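You operate a simulated robot arm through the tools that you are given. There is no shell and no other tool.

You run a simulated robot arm. Do the job below in one go: nothing can be reset, and whatever is moved stays where it is left.

Task
Sweep up the toast crumbs and tip them into the square bin.
Fine: lay the dust pan beside the crumbs first; brush them in with the hand brush; put brush and pan back. Set down upright: hand brush. What is to be rubbed or washed off counts as gone when no trace of it is left.

It is judged by the outcome, as a careful person would: the job done as asked, and still so three seconds after it is handed in. It fails if anything else is knocked over, pushed out of place, dropped, spilled or broken.

Robot
A 7-joint arm with a two-finger parallel gripper, fixed in place. Base frame: the origin is at the foot of the arm, x ahead of it, y to its left, z up; the work surface is at about z = 880. Units: mm, rad, N and s.
With the tool pointing down near the work surface it reaches from about 100 to 640 mm from the base axis. Its first joint turns from -1.152 to 1.152 rad. Payload 1.57 kg.
Tool frame: the origin (TCP) lies between the finger pads and is the grasp point; the fingertips stand 30 mm ahead of it; z points along the fingers, y is the line along which they close. Largest opening 80 mm; finger width 17, thickness 12; the body of the gripper, 40 by 82 mm, starts 80 mm behind the TCP.
Orientation is that of the tool frame in the base frame, as [roll, pitch, yaw] about the fixed x, y, z axes, in that order (R = Rz(yaw) Ry(pitch) Rx(roll)). With the fingers straight down and closing along the base's y, the tool's x points along the base's -x, its y along +y and its z along -z.

Tools
- The arm moves only by the tool move_arm. Its argument "plan" is a list of rows, each an object of numbers (a shift or turn left out is 0, a gripper value left out holds the last): "dx", "dy", "dz": the shift along the tool's x, y, z in cm; "ax", "ay", "az": the turn, a rotation vector about the tool's x, y, z in degrees; "claw": the finger opening in cm, from 0 to 8. In form: [{"dx": .., "dy": .., "dz": .., "ax": .., "ay": .., "az": .., "claw": ..}, ...]. A call has 1 to 20 rows; each row is the pose to reach, as a shift and turn from the pose commanded when the call began, along the tool's axes at that moment. Each row takes 0.2 s and may step no farther than 50 mm and 0.15 rad from the row before; otherwise, or with a gripper value out of range, the whole call is refused. A pose out of reach is approached as far as the arm can. The call stops where the force on the tool passes 40 N (or 10 N more than at its start, if that is more) or the arm is blocked; 0.2 s more then pass. Each finger travels about 72 mm/s and halts on what it meets, pressing with about 37 N; the grip force reading is that of the motor and also rises with nothing between the fingers. The clock runs only during rows and for 0.2 s after the last one: add rows that repeat a pose to give the fingers time. It gives the time, the measured TCP pose, the force on the tool (base axes), the opening and the grip force at its end, in the units of the frame above (readings bear some noise), with the torque about the TCP (base axes, N m) and any sound that the robot's microphone picked up.
- Cameras (640 x 400 px; columns grow to the right, rows downward): "scene" is fixed at [71.4, 432.2, 1425]; the picture's right is [-0.64, -0.77, 0.00], its down [-0.43, 0.36, -0.83] and it looks along [0.64, -0.53, -0.56] (base axes); focal length 226 px, centre (320, 200). "wrist" rides on the gripper at [72, -7, -122] in the tool frame; the picture's right is [0.09, 1.00, 0.00], its down [-0.84, 0.08, -0.54] and it looks along [-0.54, 0.05, 0.84] (tool axes); focal length 238 px, centre (320, 200). There is no depth. A picture from a camera that has moved, and an enlarged one, comes with that camera's place and axes in the base frame and with its lens. The place of the scene camera against the robot may be out by one fixed shift of up to 18 mm in any direction.
- capture(camera): a new picture of that camera. The clock stands still meanwhile.
- inspect(camera, box): a new picture of the part [left, top, right, bottom] of that camera's present view, enlarged. The clock stands still meanwhile.
- sign_off(): hands the job in; it is judged then, once.

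Places have to be worked out from the pictures, the camera data and where the tool is seen. Open the gripper and draw the arm clear of the work before you hand the job in, unless the task says otherwise.

The tools are called after "Emit:" by a JSON object that holds its "method" and its "body". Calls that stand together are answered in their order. move_arm: Moves the arm, as the interface text tells. Its arguments: {"type":"object","properties":{"plan":{"type":"array"}},"required":["plan"]} The other tools are called the same way: capture (camera) takes a picture; inspect (camera, box) takes an enlarged picture of a part of a camera's view; sign_off () hands the job in.

At the start:

```text
time: 0.0
position: [317.3, 0.4, 1281.3]
orientation: [3.14, 0.001, 3.141]
force: [0.7, 0.2, 0.0]
moment: [-0.02, -0.01, -0.03]
width: 80.1
grip_force: 0.1
```

scene: 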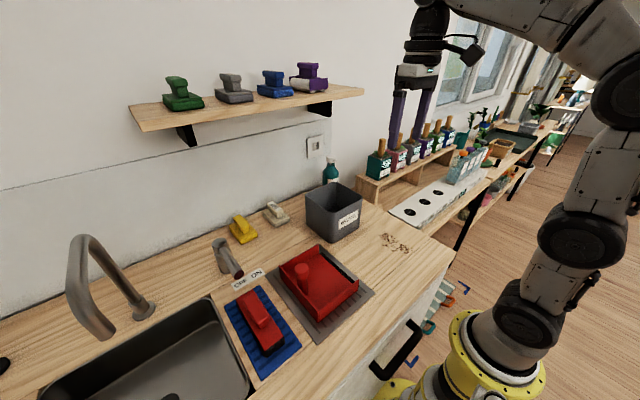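
wrist: 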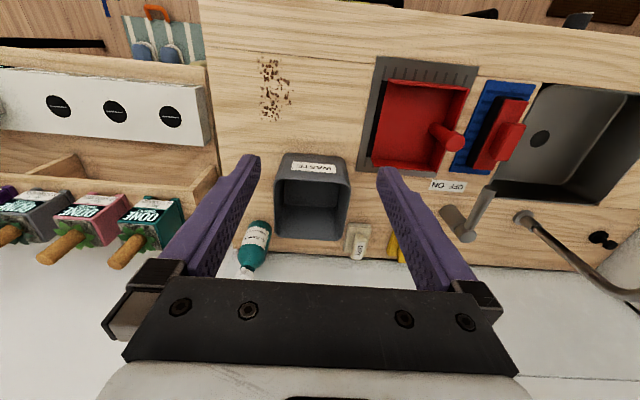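

I start by looking more closely at the crumbs, the bin, the pan and the brush in both views.

Emit:
{"method": "inspect", "body": {"camera": "scene", "box": [200, 160, 460, 390]}}

Emit:
{"method": "inspect", "body": {"camera": "wrist", "box": [200, 20, 560, 245]}}

Emit:
{"method": "inspect", "body": {"camera": "wrist", "box": [360, 40, 560, 200]}}

Emit:
{"method": "inspect", "body": {"camera": "scene", "box": [220, 230, 390, 380]}}

```text
1.74 times, centred on (330, 275) of scene
camera zoom: at [71.4, 432.2, 1425.0], right [-0.64, -0.77, 0.0], down [-0.43, 0.36, -0.83], along [0.64, -0.53, -0.56], focal length 394 px, centre (303, 70)
```

zoom: 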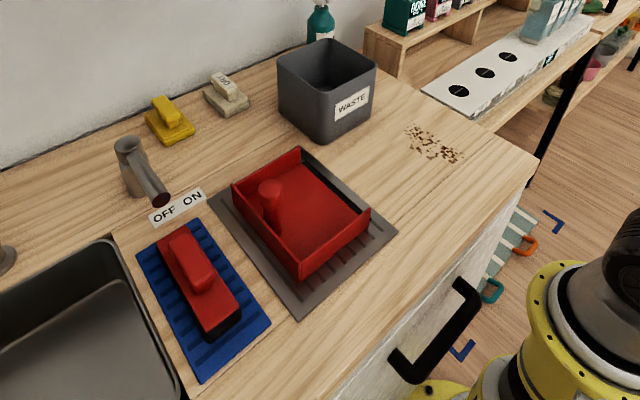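

```text
1.78 times, centred on (380, 132) of wrist
camera zoom: at [246.3, -6.9, 1403.4], right [-0.09, 1.0, 0.0], down [0.84, 0.08, 0.54], along [0.54, 0.05, -0.84], focal length 424 px, centre (213, 320)
```

zoom: 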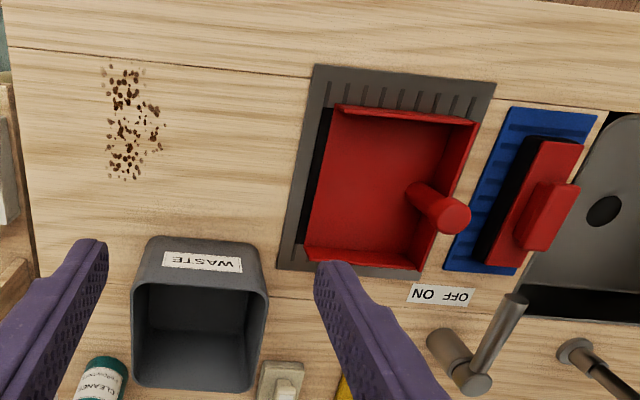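

```text
2.50 times, centred on (460, 120) of wrist
camera zoom: at [246.3, -6.9, 1403.4], right [-0.09, 1.0, 0.0], down [0.84, 0.08, 0.54], along [0.54, 0.05, -0.84], focal length 596 px, centre (-30, 400)
```

zoom: 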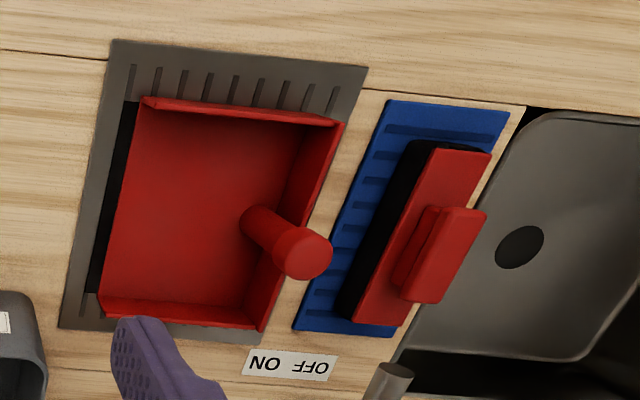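

```text
2.67 times, centred on (305, 305) of scene
camera zoom: at [71.4, 432.2, 1425.0], right [-0.64, -0.77, 0.0], down [-0.43, 0.36, -0.83], along [0.64, -0.53, -0.56], focal length 604 px, centre (360, -80)
```

zoom: 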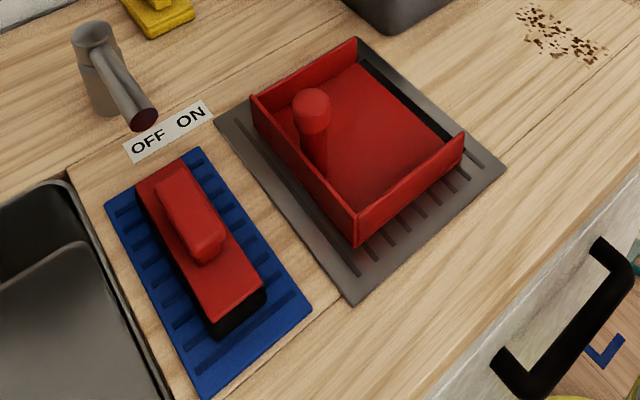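

From the first wrist view I put the crumbs at x 268–391, y −120 to −57, the grey mat at x 251–491, y 100–300, and the blue mat at x 272–473, y 329–432. I'll move the camera over the pan and brush to measure their heights.

Emit:
{"method": "move_arm", "body": {"plan": [{"dx": 2, "dy": 4}, {"dx": 4, "dy": 8}, {"dx": 6, "dy": 12}, {"dx": 8, "dy": 16}, {"dx": 10, "dy": 20}, {"dx": 10, "dy": 20}]}}

Emit:
{"method": "capture", "body": {"camera": "wrist"}}

Emit:
{"method": "inspect", "body": {"camera": "wrist", "box": [220, 20, 480, 182]}}

```text
time: 1.4
position: [218.3, 199.9, 1279.9]
orientation: [3.141, -0.001, -3.14]
force: [-1.1, -0.5, 0.1]
moment: [-0.01, 0.0, -0.03]
width: 80.0
grip_force: 0.1
```

```text
taken
camera wrist: at [146.5, 193.3, 1402.8], right [-0.09, 1.0, 0.0], down [0.84, 0.08, 0.54], along [0.54, 0.05, -0.84], focal length 238 px, centre (320, 200)
```

wrist: 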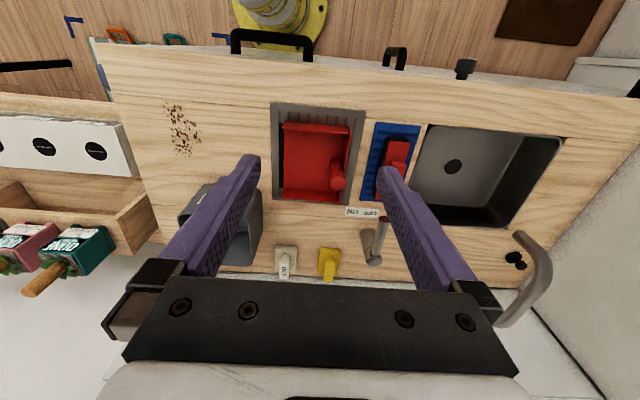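

```text
2.46 times, centred on (350, 101) of wrist
camera zoom: at [146.5, 193.3, 1402.8], right [-0.09, 1.0, 0.0], down [0.84, 0.08, 0.54], along [0.54, 0.05, -0.84], focal length 587 px, centre (246, 444)
```

zoom: 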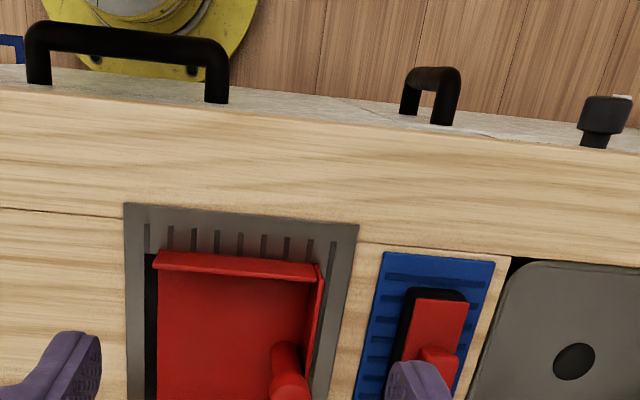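

The camera looks forward of the tool, so I'll tilt the tool by about 33° to look straight down on the pan and brush.

Emit:
{"method": "move_arm", "body": {"plan": [{"dx": -3, "dy": 1.4, "dz": 0, "ay": 7}, {"dx": -6, "dy": 2.8, "dz": 0, "ay": 14}, {"dx": -9, "dy": 4.2, "dz": 0, "ay": 21}, {"dx": -12, "dy": 5.6, "dz": 0, "ay": 28}, {"dx": -15, "dy": 7, "dz": 0, "ay": 33}, {"dx": -15, "dy": 7, "dz": 0, "ay": 33}]}}

Emit:
{"method": "capture", "body": {"camera": "wrist"}}

Emit:
{"method": "inspect", "body": {"camera": "wrist", "box": [220, 120, 420, 245]}}

```text
time: 2.8
position: [310.9, 275.8, 1149.4]
orientation: [-3.141, -0.578, 3.14]
force: [-0.4, -0.1, -0.1]
moment: [-0.01, -0.02, -0.02]
width: 79.8
grip_force: 0.0
out of reach, approached as far as the arm can: row 2, 3, 4, 5, 6
```

```text
taken
camera wrist: at [319.1, 269.5, 1290.8], right [-0.08, 1.0, 0.05], down [1.0, 0.08, 0.0], along [-0.01, 0.05, -1.0], focal length 238 px, centre (320, 200)
```

wrist: 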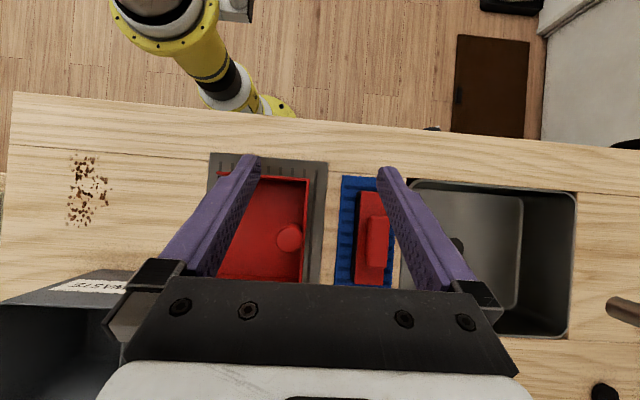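

```text
3.20 times, centred on (320, 182) of wrist
camera zoom: at [319.1, 269.5, 1290.8], right [-0.08, 1.0, 0.05], down [1.0, 0.08, 0.0], along [-0.01, 0.05, -1.0], focal length 763 px, centre (320, 256)
```

zoom: 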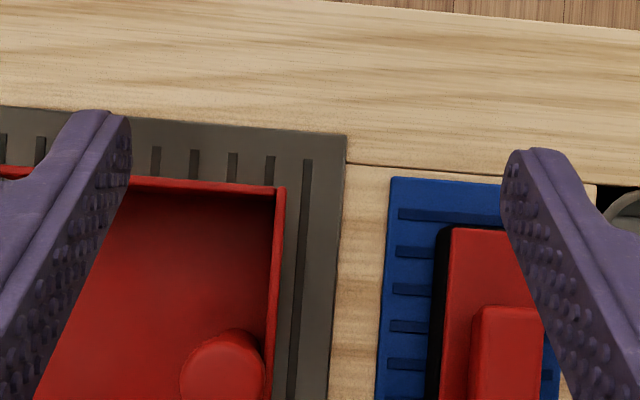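

The straight-down view gives, by triangulating with the first one: brush handle centre ≈ (367, 373), top z ≈ 957; pan post ≈ (368, 249), top z ≈ 979; pan walls up to z ≈ 933 over x 285–455, y 120–270; bin ≈ 140 mm cube centred (526, 2), rim z ≈ 1020. I'll zoom in on the post and brush before grasping.

Emit:
{"method": "inspect", "body": {"camera": "scene", "box": [270, 240, 366, 300]}}

Emit:
{"method": "inspect", "body": {"camera": "scene", "box": [220, 280, 300, 380]}}

Emit:
{"method": "inspect", "body": {"camera": "wrist", "box": [40, 140, 140, 240]}}

```text
6.67 times, centred on (318, 270) of scene
camera zoom: at [71.4, 432.2, 1425.0], right [-0.64, -0.77, 0.0], down [-0.43, 0.36, -0.83], along [0.64, -0.53, -0.56], focal length 1510 px, centre (333, -267)
```

zoom: 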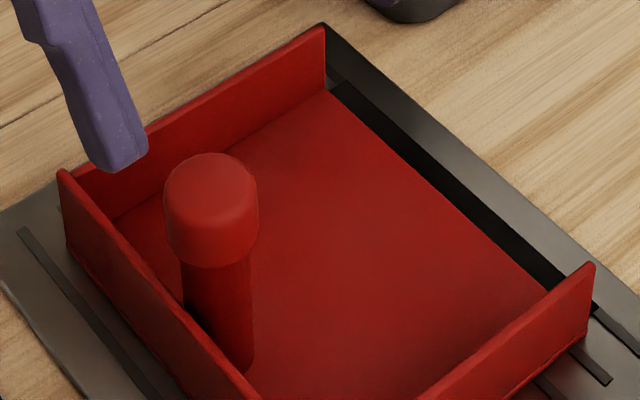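

```text
4.00 times, centred on (260, 330) of scene
camera zoom: at [71.4, 432.2, 1425.0], right [-0.64, -0.77, 0.0], down [-0.43, 0.36, -0.83], along [0.64, -0.53, -0.56], focal length 906 px, centre (560, -320)
```

zoom: 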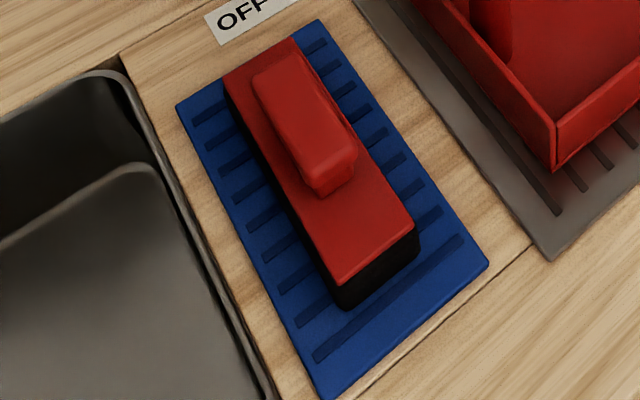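

```text
4.00 times, centred on (90, 190) of wrist
camera zoom: at [319.1, 269.5, 1290.8], right [-0.08, 1.0, 0.05], down [1.0, 0.08, 0.0], along [-0.01, 0.05, -1.0], focal length 953 px, centre (1240, 240)
```

zoom: 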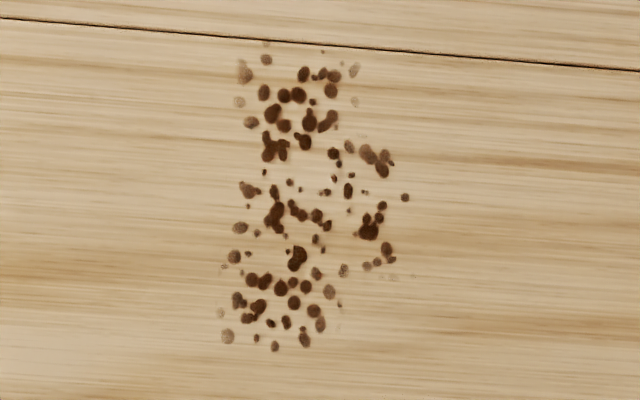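

The crumbs lie on the surface as fine specks. The post has a knob about 33 mm across. I'll bring the tool back to vertical and check where the commanded pose stands.

Emit:
{"method": "move_arm", "body": {"plan": [{"ay": -7}, {"ay": -14}, {"ay": -21}, {"ay": -28}, {"ay": -33}, {"ay": -33}]}}

```text
time: 4.2
position: [312.0, 277.1, 1148.3]
orientation: [-3.141, 0.001, 3.141]
force: [0.0, 1.1, -0.1]
moment: [-0.03, -0.02, 0.01]
width: 80.3
grip_force: 0.1
```

Vertical again at (312, 277, 1148). Next I move above the post at about (368, 249), with the fingertips above its top, and look.

Emit:
{"method": "move_arm", "body": {"plan": [{"dx": -2, "dy": -1, "dz": 3}, {"dx": -4, "dy": -2, "dz": 6}, {"dx": -5.6, "dy": -2.8, "dz": 9}, {"dx": -5.6, "dy": -2.8, "dz": 9}]}}

Emit:
{"method": "capture", "body": {"camera": "wrist"}}

Emit:
{"method": "capture", "body": {"camera": "scene"}}

```text
time: 5.2
position: [370.8, 249.1, 1058.1]
orientation: [-3.141, 0.001, 3.142]
force: [-0.1, 0.4, 0.3]
moment: [-0.01, 0.01, 0.01]
width: 79.7
grip_force: 0.0
```

```text
taken
camera wrist: at [298.3, 242.4, 1180.6], right [-0.09, 1.0, 0.0], down [0.84, 0.08, 0.54], along [0.54, 0.05, -0.84], focal length 238 px, centre (320, 200)
```

wrist: 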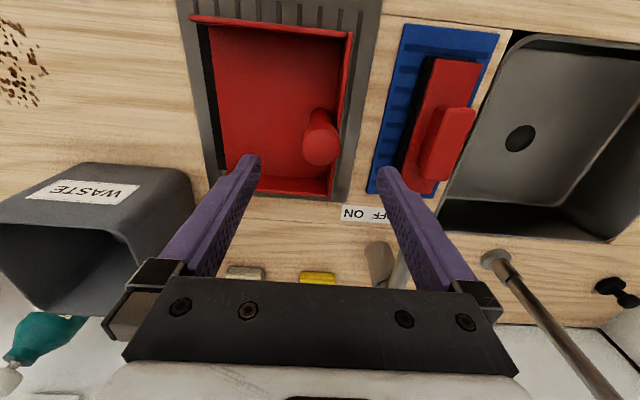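

```text
taken
```

scene: 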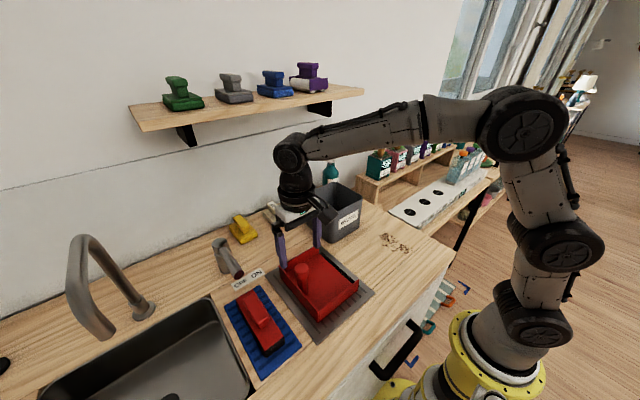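

I'll zoom in on the knob to refine its centre.

Emit:
{"method": "inspect", "body": {"camera": "wrist", "box": [280, 100, 376, 180]}}

Emit:
{"method": "inspect", "body": {"camera": "wrist", "box": [360, 20, 520, 200]}}

```text
5.00 times, centred on (328, 140) of wrist
camera zoom: at [298.3, 242.4, 1180.6], right [-0.09, 1.0, 0.0], down [0.84, 0.08, 0.54], along [0.54, 0.05, -0.84], focal length 1192 px, centre (280, 500)
```

zoom: 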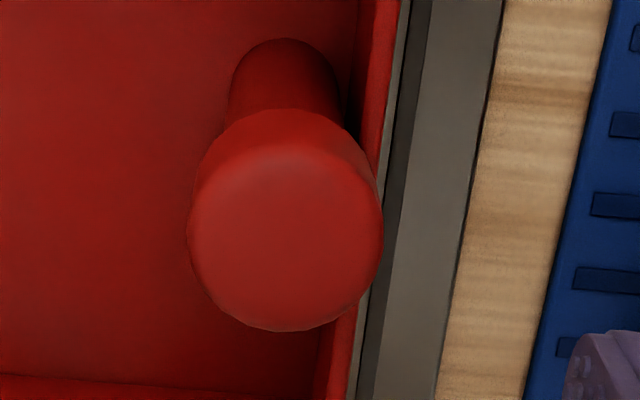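

```text
2.22 times, centred on (440, 110) of wrist
camera zoom: at [298.3, 242.4, 1180.6], right [-0.09, 1.0, 0.0], down [0.84, 0.08, 0.54], along [0.54, 0.05, -0.84], focal length 530 px, centre (53, 400)
```

zoom: 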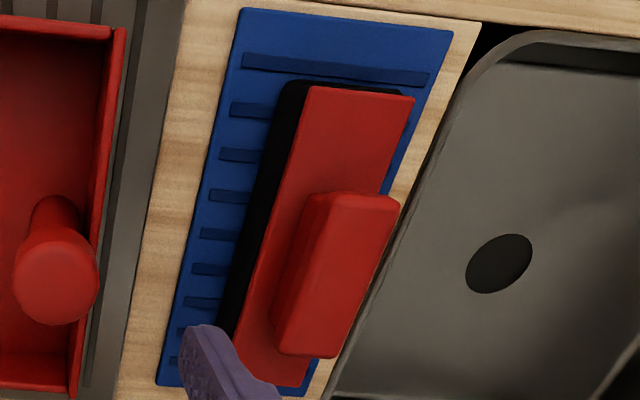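

The knob centre is at about (371, 250) with a diameter of 34 mm, and the TCP is already over it. I descend to z ≈ 969, which keeps the tips just above the pan's back wall, and close.

Emit:
{"method": "move_arm", "body": {"plan": [{"dz": 4.5, "dy": 0.1}, {"dz": 8.0, "dy": 0.1}, {"dz": 8.9, "dy": 0.1}, {"dz": 8.9, "dy": 0.1}]}}

Emit:
{"method": "capture", "body": {"camera": "scene"}}

Emit:
{"method": "inspect", "body": {"camera": "scene", "box": [260, 200, 380, 340]}}

```text
time: 6.2
position: [369.1, 250.9, 968.3]
orientation: [-3.141, 0.0, 3.14]
force: [0.7, -0.7, 0.2]
moment: [0.0, -0.01, -0.02]
width: 80.0
grip_force: 0.0
```

```text
taken
```

scene: 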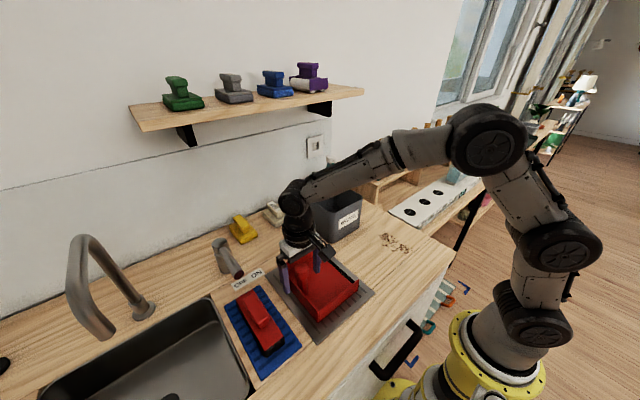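

```text
2.86 times, centred on (320, 270) of scene
camera zoom: at [71.4, 432.2, 1425.0], right [-0.64, -0.77, 0.0], down [-0.43, 0.36, -0.83], along [0.64, -0.53, -0.56], focal length 647 px, centre (320, 0)
```

zoom: 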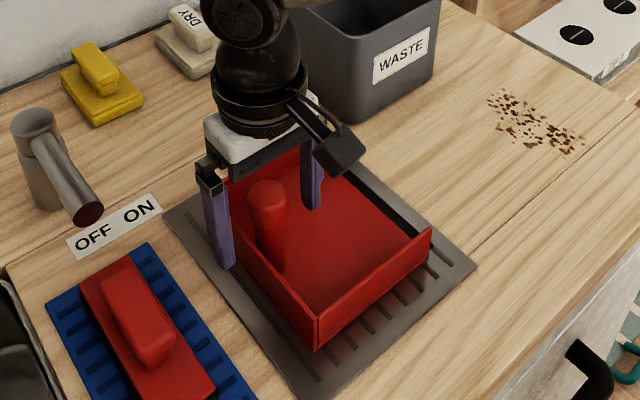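

The fingers straddle the knob with the outer one outside the back wall. Now I close on it.

Emit:
{"method": "move_arm", "body": {"plan": [{"claw": 6}, {"claw": 4.5}, {"claw": 2.5}, {"claw": 2.5}, {"claw": 2.5}, {"claw": 2.5}]}}

Emit:
{"method": "inspect", "body": {"camera": "scene", "box": [260, 200, 380, 340]}}

Emit:
{"method": "capture", "body": {"camera": "wrist"}}

```text
time: 7.6
position: [368.9, 250.7, 968.9]
orientation: [-3.141, 0.0, 3.141]
force: [-0.8, -0.9, 1.0]
moment: [-0.06, 0.01, 0.01]
width: 29.2
grip_force: 37.1
```

```text
2.86 times, centred on (320, 270) of scene
camera zoom: at [71.4, 432.2, 1425.0], right [-0.64, -0.77, 0.0], down [-0.43, 0.36, -0.83], along [0.64, -0.53, -0.56], focal length 647 px, centre (320, 0)
```

zoom: 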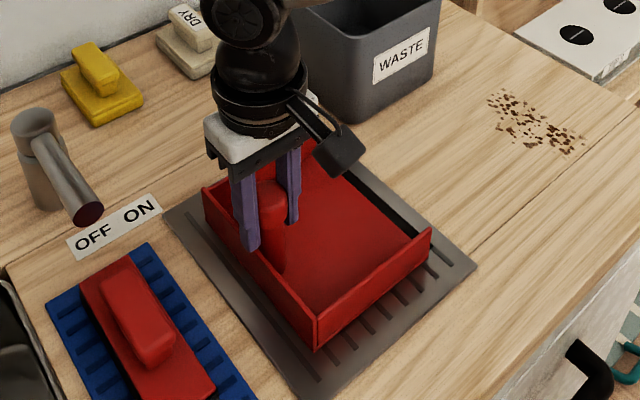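

```text
taken
camera wrist: at [297.6, 243.7, 1091.5], right [-0.09, 1.0, 0.0], down [0.84, 0.08, 0.54], along [0.54, 0.05, -0.84], focal length 238 px, centre (320, 200)
```

wrist: 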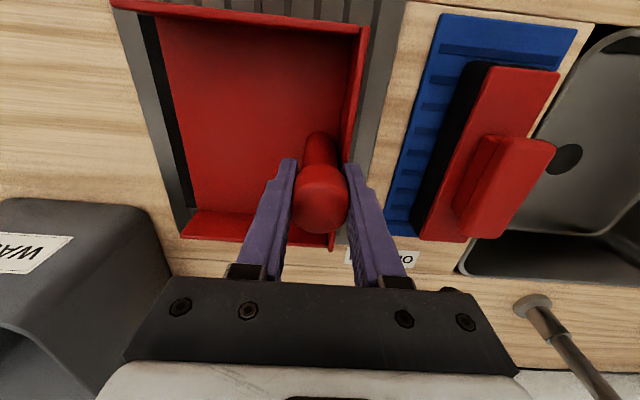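

Gripped at a width of 29 mm and 37 N. I lift 3 cm and check that the pan comes up level.

Emit:
{"method": "move_arm", "body": {"plan": [{"dz": -1}, {"dz": -2}, {"dz": -3}, {"dz": -3}]}}

Emit:
{"method": "inspect", "body": {"camera": "scene", "box": [260, 200, 380, 340]}}

Emit:
{"method": "capture", "body": {"camera": "wrist"}}

```text
time: 8.6
position: [367.8, 250.2, 999.8]
orientation: [-3.14, 0.0, 3.141]
force: [-0.4, 0.3, -2.1]
moment: [0.07, 0.03, -0.02]
width: 29.3
grip_force: 37.1
```

```text
2.86 times, centred on (320, 270) of scene
camera zoom: at [71.4, 432.2, 1425.0], right [-0.64, -0.77, 0.0], down [-0.43, 0.36, -0.83], along [0.64, -0.53, -0.56], focal length 647 px, centre (320, 0)
```

zoom: 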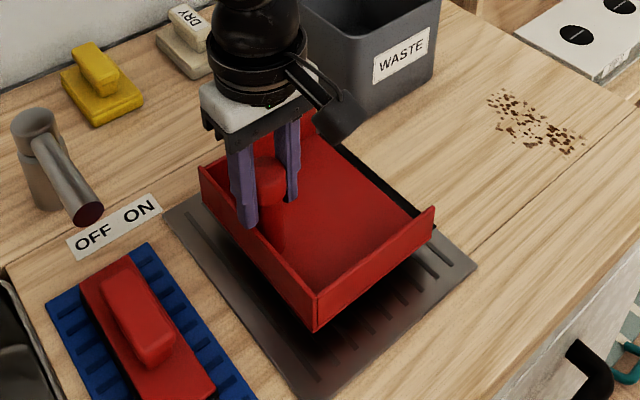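

```text
taken
camera wrist: at [297.8, 243.7, 1122.0], right [-0.09, 1.0, 0.0], down [0.84, 0.08, 0.54], along [0.54, 0.05, -0.84], focal length 238 px, centre (320, 200)
```

wrist: 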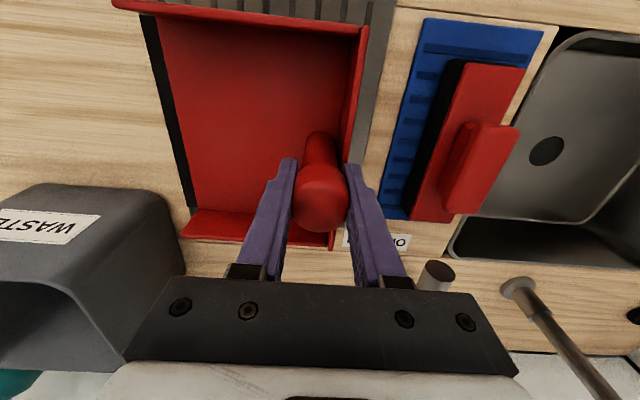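

The pan comes up level and weighs about 0.2 kg. I move it first toward the base to x ≈ 326, clear of the bin, then over to y ≈ 92 so its lip sits just beside the crumbs.

Emit:
{"method": "move_arm", "body": {"plan": [{"dx": 2, "dz": -0.5}, {"dx": 4.2, "dz": -0.5}, {"dx": 4.2, "dy": -3, "dz": -0.5}, {"dx": 4.2, "dy": -7, "dz": -0.5}, {"dx": 4.2, "dy": -11, "dz": -0.5}, {"dx": 4.2, "dy": -14, "dz": -0.5}, {"dx": 4.2, "dy": -15.8, "dz": -0.5}, {"dx": 4.2, "dy": -15.8, "dz": -0.5}]}}

Emit:
{"method": "capture", "body": {"camera": "wrist"}}

Emit:
{"method": "capture", "body": {"camera": "scene"}}

```text
time: 10.4
position: [327.2, 91.0, 1004.4]
orientation: [-3.141, 0.0, 3.141]
force: [0.0, 0.0, -2.1]
moment: [0.12, 0.01, 0.01]
width: 29.3
grip_force: 37.1
```

```text
taken
camera wrist: at [255.9, 84.7, 1126.2], right [-0.09, 1.0, 0.0], down [0.84, 0.08, 0.54], along [0.54, 0.05, -0.84], focal length 238 px, centre (320, 200)
```

wrist: 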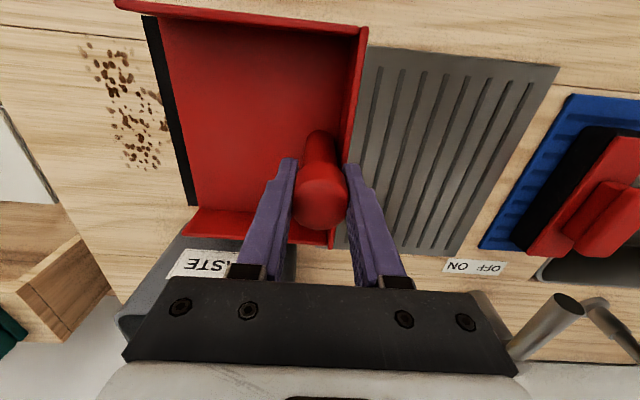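

```text
taken
```

scene: 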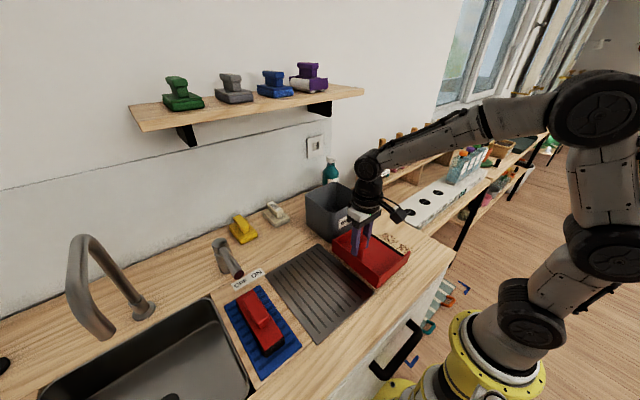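

The lip is at y ≈ −39, the nearest crumbs at about −57, and the pan covers x 242–412. I lower it toward the surface.

Emit:
{"method": "move_arm", "body": {"plan": [{"dz": 1.5}, {"dz": 3}, {"dz": 3.4}, {"dz": 3.6}, {"dz": 3.6}]}}

Emit:
{"method": "inspect", "body": {"camera": "scene", "box": [300, 200, 440, 300]}}

```text
time: 11.6
position: [328.0, 93.4, 970.9]
orientation: [-3.141, 0.007, 3.141]
force: [-3.7, -3.9, 26.1]
moment: [-0.37, -0.23, -0.11]
width: 29.0
grip_force: 37.4
```

```text
4.00 times, centred on (370, 250) of scene
camera zoom: at [71.0, 432.1, 1425.1], right [-0.64, -0.77, 0.0], down [-0.43, 0.36, -0.83], along [0.64, -0.53, -0.56], focal length 906 px, centre (120, 0)
```

zoom: 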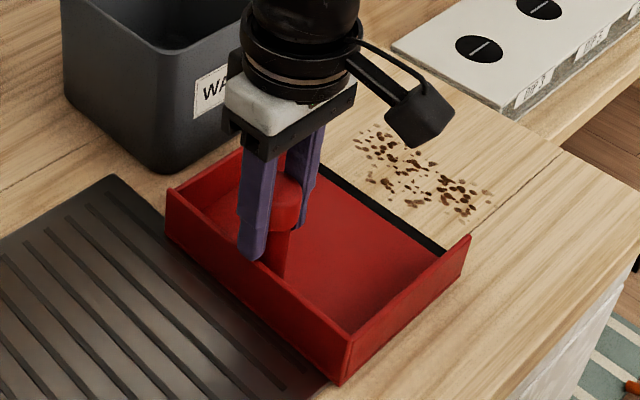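

At z ≈ 971 I already read 26 N. The back of the pan (y ≈ 112) is resting on the edge of the grey mat, which starts at y ≈ 100. I lift a little and measure the gap between lip and crumbs, so I can fit the pan flat between mat and crumbs.

Emit:
{"method": "move_arm", "body": {"plan": [{"dz": -1}, {"dz": -1.5}, {"dz": -1.5}]}}

Emit:
{"method": "inspect", "body": {"camera": "wrist", "box": [60, 0, 260, 220]}}

Emit:
{"method": "inspect", "body": {"camera": "wrist", "box": [300, 0, 460, 100]}}

Emit:
{"method": "inspect", "body": {"camera": "scene", "box": [340, 210, 440, 310]}}

```text
time: 12.4
position: [326.8, 92.5, 982.7]
orientation: [-3.141, -0.001, 3.141]
force: [-0.1, 0.3, -2.1]
moment: [0.08, -0.01, 0.02]
width: 29.3
grip_force: 36.8
```

```text
1.82 times, centred on (160, 110) of wrist
camera zoom: at [255.8, 85.7, 1104.7], right [-0.09, 1.0, 0.0], down [0.84, 0.08, 0.54], along [0.54, 0.05, -0.84], focal length 433 px, centre (611, 364)
```

zoom: 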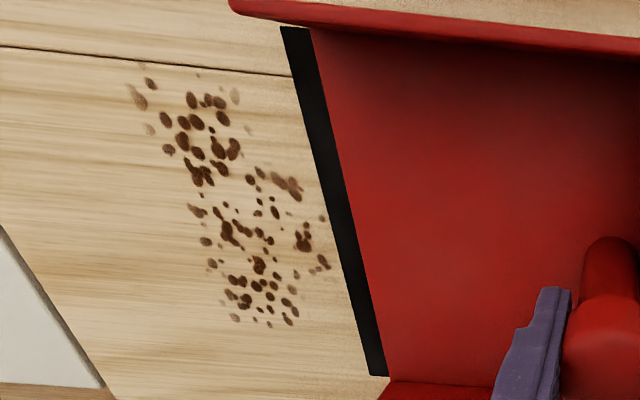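

```text
4.00 times, centred on (380, 50) of wrist
camera zoom: at [255.8, 85.7, 1104.7], right [-0.09, 1.0, 0.0], down [0.84, 0.08, 0.54], along [0.54, 0.05, -0.84], focal length 953 px, centre (80, 800)
```

zoom: 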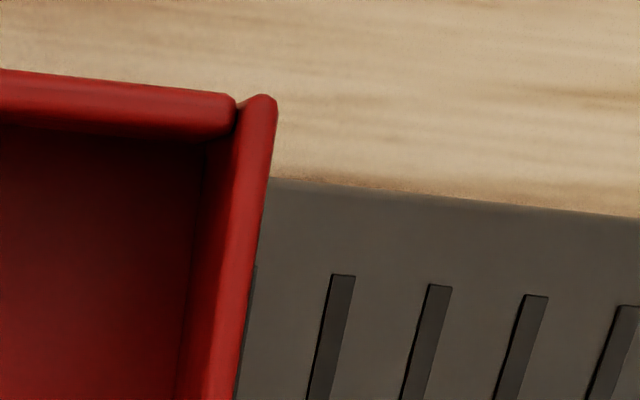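

```text
4.00 times, centred on (390, 260) of scene
camera zoom: at [71.4, 432.2, 1425.0], right [-0.64, -0.77, 0.0], down [-0.43, 0.36, -0.83], along [0.64, -0.53, -0.56], focal length 906 px, centre (40, -40)
```

zoom: 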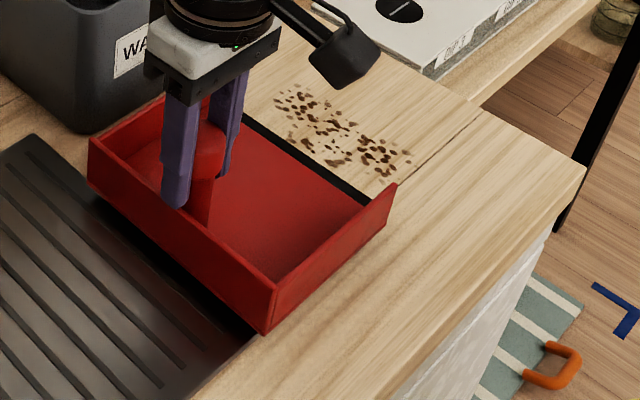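

The gap from lip to crumbs is about 13 mm and the overlap on the mat about 10–11 mm. I shift the pan 11 mm toward the crumbs and lower it again.

Emit:
{"method": "move_arm", "body": {"plan": [{"dy": -0.6}, {"dy": -1.1}, {"dy": -1.1, "dz": 0.6}, {"dy": -1.1, "dz": 1.0}, {"dy": -1.1, "dz": 1.2}, {"dy": -1.1, "dz": 1.3}, {"dy": -1.1, "dz": 1.3}]}}

Emit:
{"method": "inspect", "body": {"camera": "wrist", "box": [60, 0, 260, 220]}}

Emit:
{"method": "inspect", "body": {"camera": "scene", "box": [340, 210, 440, 310]}}

Emit:
{"method": "inspect", "body": {"camera": "wrist", "box": [300, 0, 460, 100]}}

```text
time: 14.0
position: [327.6, 80.9, 970.5]
orientation: [-3.141, 0.002, -3.141]
force: [-1.9, -0.3, 8.3]
moment: [-0.08, 0.08, -0.07]
width: 29.0
grip_force: 36.7
```

```text
1.82 times, centred on (160, 110) of wrist
camera zoom: at [255.9, 74.5, 1093.1], right [-0.09, 1.0, 0.0], down [0.84, 0.08, 0.54], along [0.54, 0.05, -0.84], focal length 433 px, centre (611, 364)
```

zoom: 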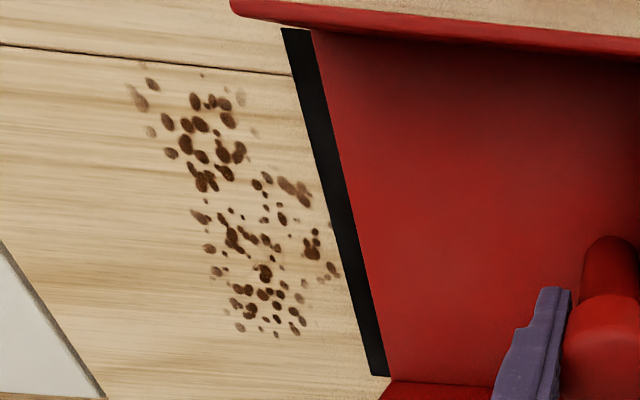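

```text
4.00 times, centred on (390, 260) of scene
camera zoom: at [71.2, 432.2, 1425.0], right [-0.64, -0.77, 0.0], down [-0.43, 0.36, -0.83], along [0.64, -0.53, -0.56], focal length 906 px, centre (40, -40)
```

zoom: 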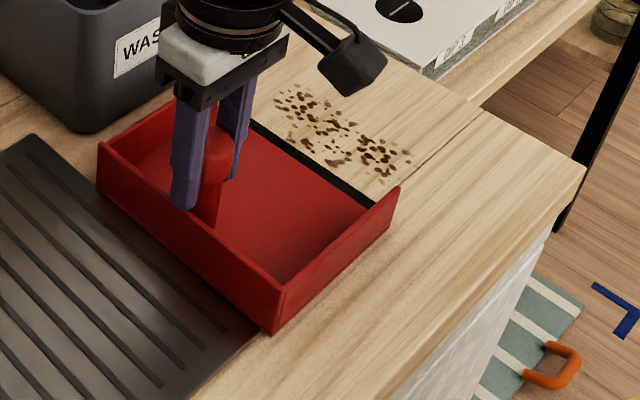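

```text
4.00 times, centred on (380, 50) of wrist
camera zoom: at [255.9, 74.5, 1093.1], right [-0.09, 1.0, 0.0], down [0.84, 0.08, 0.54], along [0.54, 0.05, -0.84], focal length 953 px, centre (80, 800)
```

zoom: 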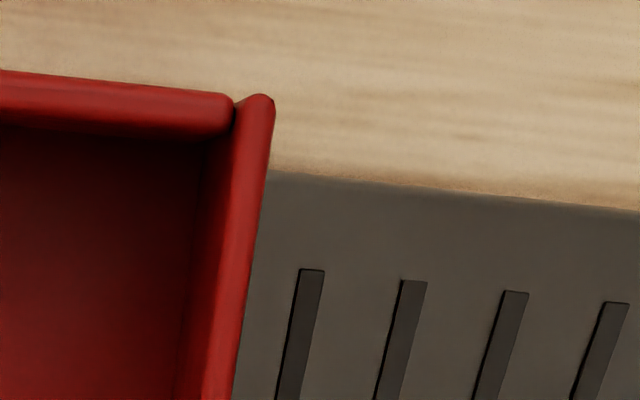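

The pan rests flat (8 N), with the lip about 2–3 mm from the nearest crumb and clear of the mat or on its thin edge. I release it and rise.

Emit:
{"method": "move_arm", "body": {"plan": [{"claw": 4}, {"claw": 6}, {"claw": 8}, {"claw": 8}, {"claw": 8}, {"claw": 8, "dz": -3}, {"claw": 8, "dz": -7}, {"claw": 8, "dz": -11}, {"claw": 8, "dz": -11}]}}

Emit:
{"method": "capture", "body": {"camera": "wrist"}}

Emit:
{"method": "inspect", "body": {"camera": "scene", "box": [320, 200, 440, 310]}}

```text
time: 16.0
position: [325.0, 81.6, 1080.3]
orientation: [3.141, 0.0, 3.141]
force: [-0.6, -0.6, -0.7]
moment: [0.0, 0.01, 0.01]
width: 79.8
grip_force: 0.2
```

```text
taken
camera wrist: at [255.0, 74.4, 1202.8], right [-0.09, 1.0, 0.0], down [0.84, 0.08, 0.54], along [0.54, 0.05, -0.84], focal length 238 px, centre (320, 200)
```

wrist: 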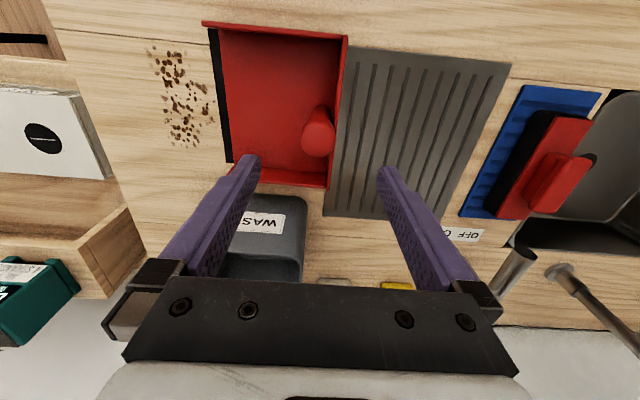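

```text
3.64 times, centred on (380, 255) of scene
camera zoom: at [71.4, 432.2, 1425.0], right [-0.64, -0.77, 0.0], down [-0.43, 0.36, -0.83], along [0.64, -0.53, -0.56], focal length 824 px, centre (102, 0)
```

zoom: 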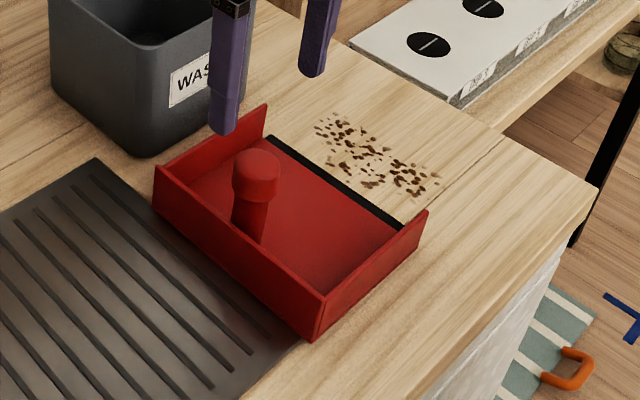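

The pan is placed: mouth edge at y ≈ −48, x 245–415, with all crumbs in front of it. Next, the brush: its handle is at about (369, 374), top z ≈ 957, body top z ≈ 920. I fly above it.

Emit:
{"method": "move_arm", "body": {"plan": [{"dx": -0.6, "dy": 4}, {"dx": -1.2, "dy": 8}, {"dx": -1.8, "dy": 12}, {"dx": -2.4, "dy": 16}, {"dx": -3.0, "dy": 20}, {"dx": -3.6, "dy": 24}, {"dx": -4.2, "dy": 27}, {"dx": -4.5, "dy": 29.2}, {"dx": -4.5, "dy": 29.2, "dz": 3}, {"dx": -4.5, "dy": 29.2, "dz": 3}]}}

Emit:
{"method": "capture", "body": {"camera": "wrist"}}

Emit:
{"method": "inspect", "body": {"camera": "wrist", "box": [250, 30, 410, 190]}}

```text
time: 18.2
position: [370.8, 373.2, 1049.9]
orientation: [3.141, 0.0, 3.141]
force: [0.6, 0.5, 0.5]
moment: [0.02, -0.02, 0.04]
width: 79.9
grip_force: 0.0
```

```text
taken
camera wrist: at [300.8, 366.6, 1172.8], right [-0.09, 1.0, 0.0], down [0.84, 0.08, 0.54], along [0.54, 0.05, -0.84], focal length 238 px, centre (320, 200)
```

wrist: 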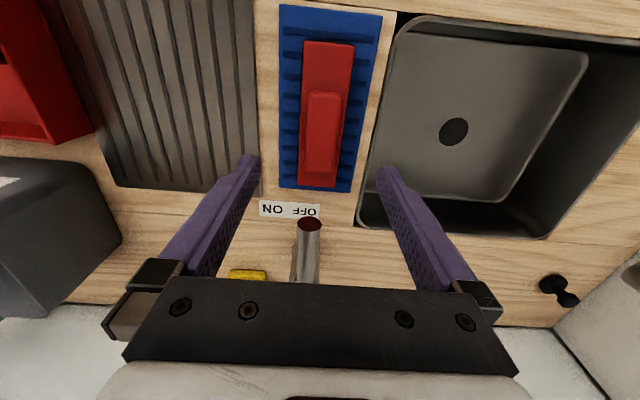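

```text
2.50 times, centred on (330, 110) of wrist
camera zoom: at [300.8, 366.6, 1172.8], right [-0.09, 1.0, 0.0], down [0.84, 0.08, 0.54], along [0.54, 0.05, -0.84], focal length 596 px, centre (295, 425)
```

zoom: 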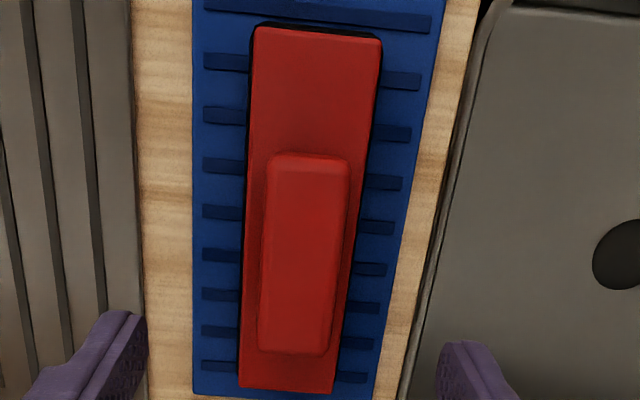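

The handle centre measures (367, 375), about 27 mm wide. I descend to z ≈ 953 around it and close gently.

Emit:
{"method": "move_arm", "body": {"plan": [{"dx": 0.2, "dy": 0.15, "dz": 4}, {"dx": 0.2, "dy": 0.15, "dz": 8}, {"dx": 0.2, "dy": 0.15, "dz": 9.6}, {"dx": 0.2, "dy": 0.15, "dz": 9.6}, {"dx": 0.2, "dy": 0.15, "dz": 9.6, "claw": 5.5}, {"dx": 0.2, "dy": 0.15, "dz": 9.6, "claw": 3.5}, {"dx": 0.2, "dy": 0.15, "dz": 9.6, "claw": 2}, {"dx": 0.2, "dy": 0.15, "dz": 9.6, "claw": 2}, {"dx": 0.2, "dy": 0.15, "dz": 9.6, "claw": 2}, {"dx": 0.2, "dy": 0.15, "dz": 9.6, "claw": 2}]}}

Emit:
{"method": "capture", "body": {"camera": "wrist"}}

Emit:
{"method": "inspect", "body": {"camera": "scene", "box": [210, 250, 330, 370]}}

```text
time: 20.4
position: [369.9, 374.1, 953.5]
orientation: [3.142, -0.001, -3.141]
force: [-0.3, 0.2, -0.5]
moment: [0.0, 0.0, 0.03]
width: 25.6
grip_force: 36.4
```

```text
taken
camera wrist: at [299.4, 367.8, 1076.6], right [-0.09, 1.0, 0.0], down [0.84, 0.08, 0.54], along [0.54, 0.05, -0.84], focal length 238 px, centre (320, 200)
```

wrist: 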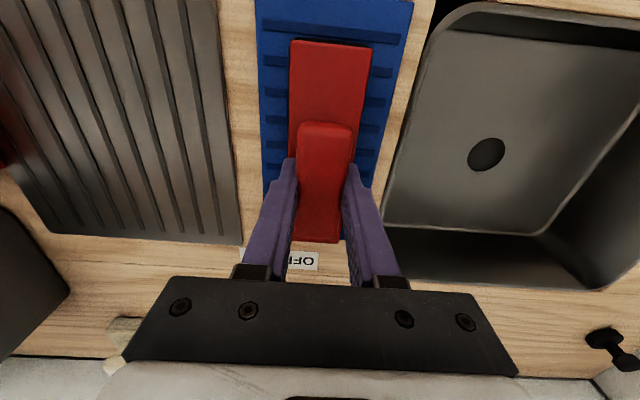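

```text
3.33 times, centred on (270, 310) of scene
camera zoom: at [71.4, 432.2, 1425.0], right [-0.64, -0.77, 0.0], down [-0.43, 0.36, -0.83], along [0.64, -0.53, -0.56], focal length 755 px, centre (487, -167)
```

zoom: 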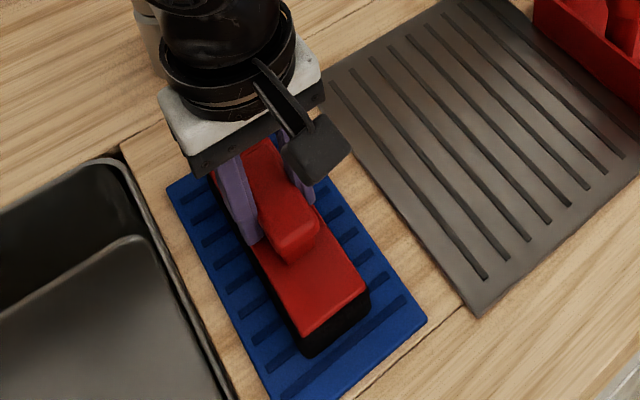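

The brush is gripped at 25.6 mm; its home TCP is (370, 374, 953.5). I lift it to z ≈ 1080 and carry it over the pan to the far side of the crumbs, at y ≈ −165.

Emit:
{"method": "move_arm", "body": {"plan": [{"dz": -1}, {"dz": -4}, {"dz": -8}, {"dz": -12.5}, {"dz": -12.5, "dx": 1.4, "dy": -4}, {"dz": -12.5, "dx": 2.8, "dy": -8.5}, {"dz": -12.5, "dx": 4.1, "dy": -13}, {"dz": -12.5, "dx": 4.1, "dy": -17.7}, {"dz": -12.5, "dx": 4.1, "dy": -22.4}, {"dz": -12.5, "dx": 4.1, "dy": -27.1}, {"dz": -12.5, "dx": 4.1, "dy": -31.8}, {"dz": -12.5, "dx": 4.1, "dy": -36.5}, {"dz": -12.5, "dx": 4.1, "dy": -41.2}, {"dz": -12.5, "dx": 4.1, "dy": -45.9}, {"dz": -12.5, "dx": 4.1, "dy": -50.6}, {"dz": -12.5, "dx": 4.1, "dy": -53.9}, {"dz": -12.5, "dx": 4.1, "dy": -53.9}]}}

Emit:
{"method": "capture", "body": {"camera": "wrist"}}

Emit:
{"method": "capture", "body": {"camera": "scene"}}

```text
time: 24.0
position: [329.5, -164.8, 1079.3]
orientation: [-3.141, 0.0, -3.141]
force: [-0.1, 0.5, -1.5]
moment: [-0.02, -0.01, 0.0]
width: 25.6
grip_force: 36.4
```

```text
taken
camera wrist: at [257.7, -171.9, 1201.6], right [-0.09, 1.0, 0.0], down [0.84, 0.08, 0.54], along [0.54, 0.05, -0.84], focal length 238 px, centre (320, 200)
```

wrist: 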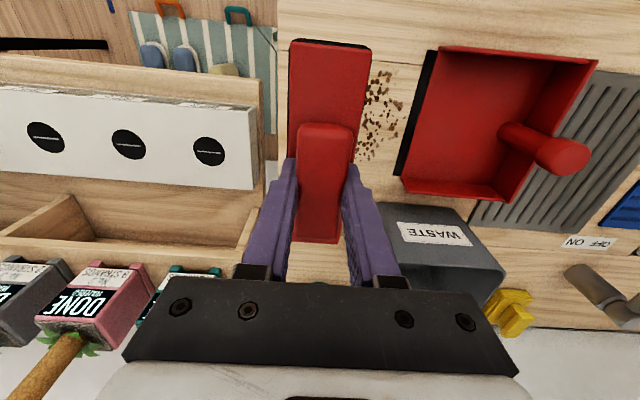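

```text
taken
```

scene: 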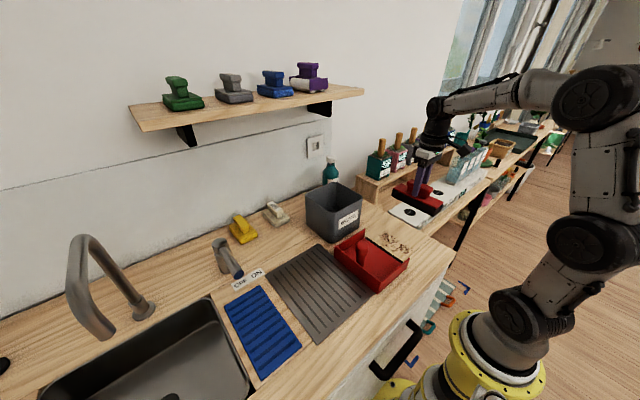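

Brush and crumbs are aligned in x. I lower in steps to near contact (bristles at table when TCP ≈ 950) and watch the force.

Emit:
{"method": "move_arm", "body": {"plan": [{"dz": 4}, {"dz": 8}, {"dz": 11}, {"dz": 12}, {"dz": 12.4}, {"dz": 12.7}, {"dz": 12.7}]}}

Emit:
{"method": "inspect", "body": {"camera": "scene", "box": [340, 170, 460, 270]}}

Emit:
{"method": "capture", "body": {"camera": "wrist"}}

```text
time: 25.6
position: [330.0, -163.1, 952.5]
orientation: [3.141, 0.002, 3.142]
force: [-0.1, 0.2, -1.0]
moment: [-0.04, 0.0, 0.06]
width: 25.5
grip_force: 36.5
```

```text
4.00 times, centred on (400, 220) of scene
camera zoom: at [71.4, 432.2, 1425.0], right [-0.64, -0.77, 0.0], down [-0.43, 0.36, -0.83], along [0.64, -0.53, -0.56], focal length 906 px, centre (0, 120)
```

zoom: 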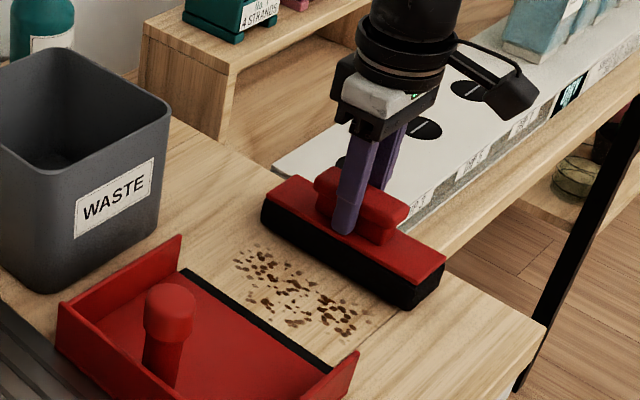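

```text
taken
camera wrist: at [258.2, -171.1, 1074.4], right [-0.09, 1.0, 0.0], down [0.84, 0.08, 0.54], along [0.54, 0.05, -0.84], focal length 238 px, centre (320, 200)
```

wrist: 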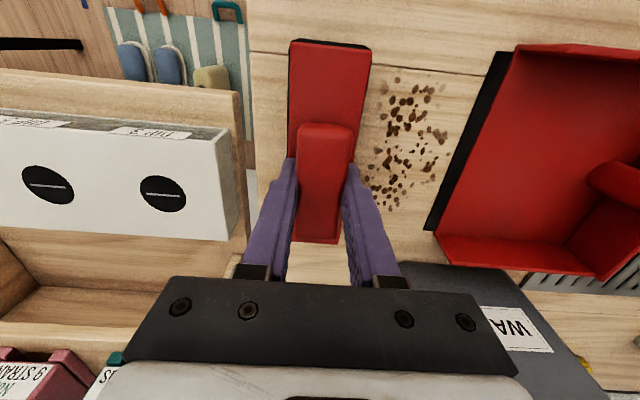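

There's no contact yet, and the brush is aligned with the whole crumb patch. I lower millimetre by millimetre.

Emit:
{"method": "move_arm", "body": {"plan": [{"dz": 0.1}, {"dz": 0.2}, {"dz": 0.3}, {"dz": 0.3}]}}

```text
time: 26.6
position: [329.5, -164.9, 948.5]
orientation: [3.141, -0.001, -3.141]
force: [-0.4, 0.8, -1.2]
moment: [-0.01, -0.02, -0.02]
width: 25.7
grip_force: 36.6
```

Emit:
{"method": "move_arm", "body": {"plan": [{"dz": 0.1}, {"dz": 0.2}, {"dz": 0.3}, {"dz": 0.3}]}}

Emit:
{"method": "inspect", "body": {"camera": "scene", "box": [380, 180, 460, 260]}}

```text
time: 27.6
position: [330.3, -164.8, 948.2]
orientation: [-3.14, 0.003, 3.141]
force: [-9.4, 2.6, 24.0]
moment: [0.16, 0.31, 0.01]
width: 25.5
grip_force: 37.2
```

```text
5.00 times, centred on (420, 220) of scene
camera zoom: at [70.9, 432.4, 1425.0], right [-0.64, -0.77, 0.0], down [-0.43, 0.36, -0.83], along [0.64, -0.53, -0.56], focal length 1132 px, centre (-180, 100)
```

zoom: 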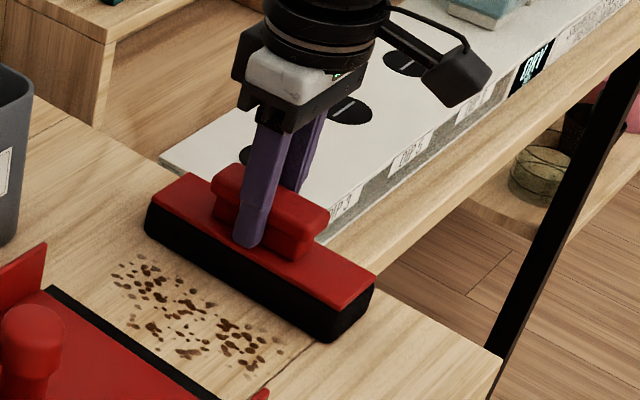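

Contact is at TCP z ≈ 948. I ease to a light press and sweep slowly toward the pan, stopping short of the lip to look.

Emit:
{"method": "move_arm", "body": {"plan": [{"dz": -0.13}, {"dz": -0.13, "dy": 1}, {"dz": -0.13, "dy": 2}, {"dz": -0.13, "dy": 3}, {"dz": -0.13, "dy": 4}, {"dz": -0.13, "dy": 5}, {"dz": -0.13, "dy": 6}, {"dz": -0.13, "dy": 7}, {"dz": -0.13, "dy": 8}]}}

Emit:
{"method": "capture", "body": {"camera": "wrist"}}

Emit:
{"method": "inspect", "body": {"camera": "scene", "box": [340, 190, 460, 290]}}

```text
time: 29.6
position: [330.6, -84.9, 947.0]
orientation: [-3.14, 0.003, -3.141]
force: [0.4, -6.9, 16.3]
moment: [-0.11, -0.36, -0.13]
width: 25.4
grip_force: 36.6
```

```text
taken
camera wrist: at [257.7, -91.2, 1070.1], right [-0.09, 1.0, 0.0], down [0.84, 0.08, 0.54], along [0.54, 0.05, -0.84], focal length 238 px, centre (320, 200)
```

wrist: 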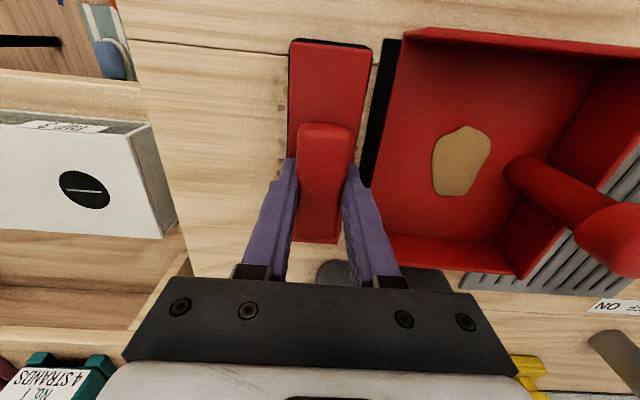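

```text
4.00 times, centred on (400, 240) of scene
camera zoom: at [71.2, 432.1, 1425.1], right [-0.64, -0.77, 0.0], down [-0.43, 0.36, -0.83], along [0.64, -0.53, -0.56], focal length 906 px, centre (0, 40)
```

zoom: 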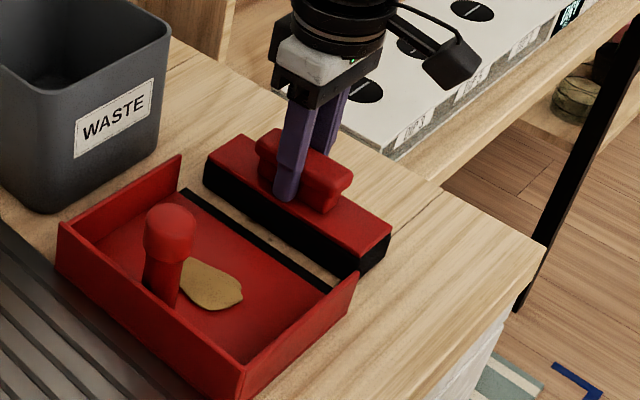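

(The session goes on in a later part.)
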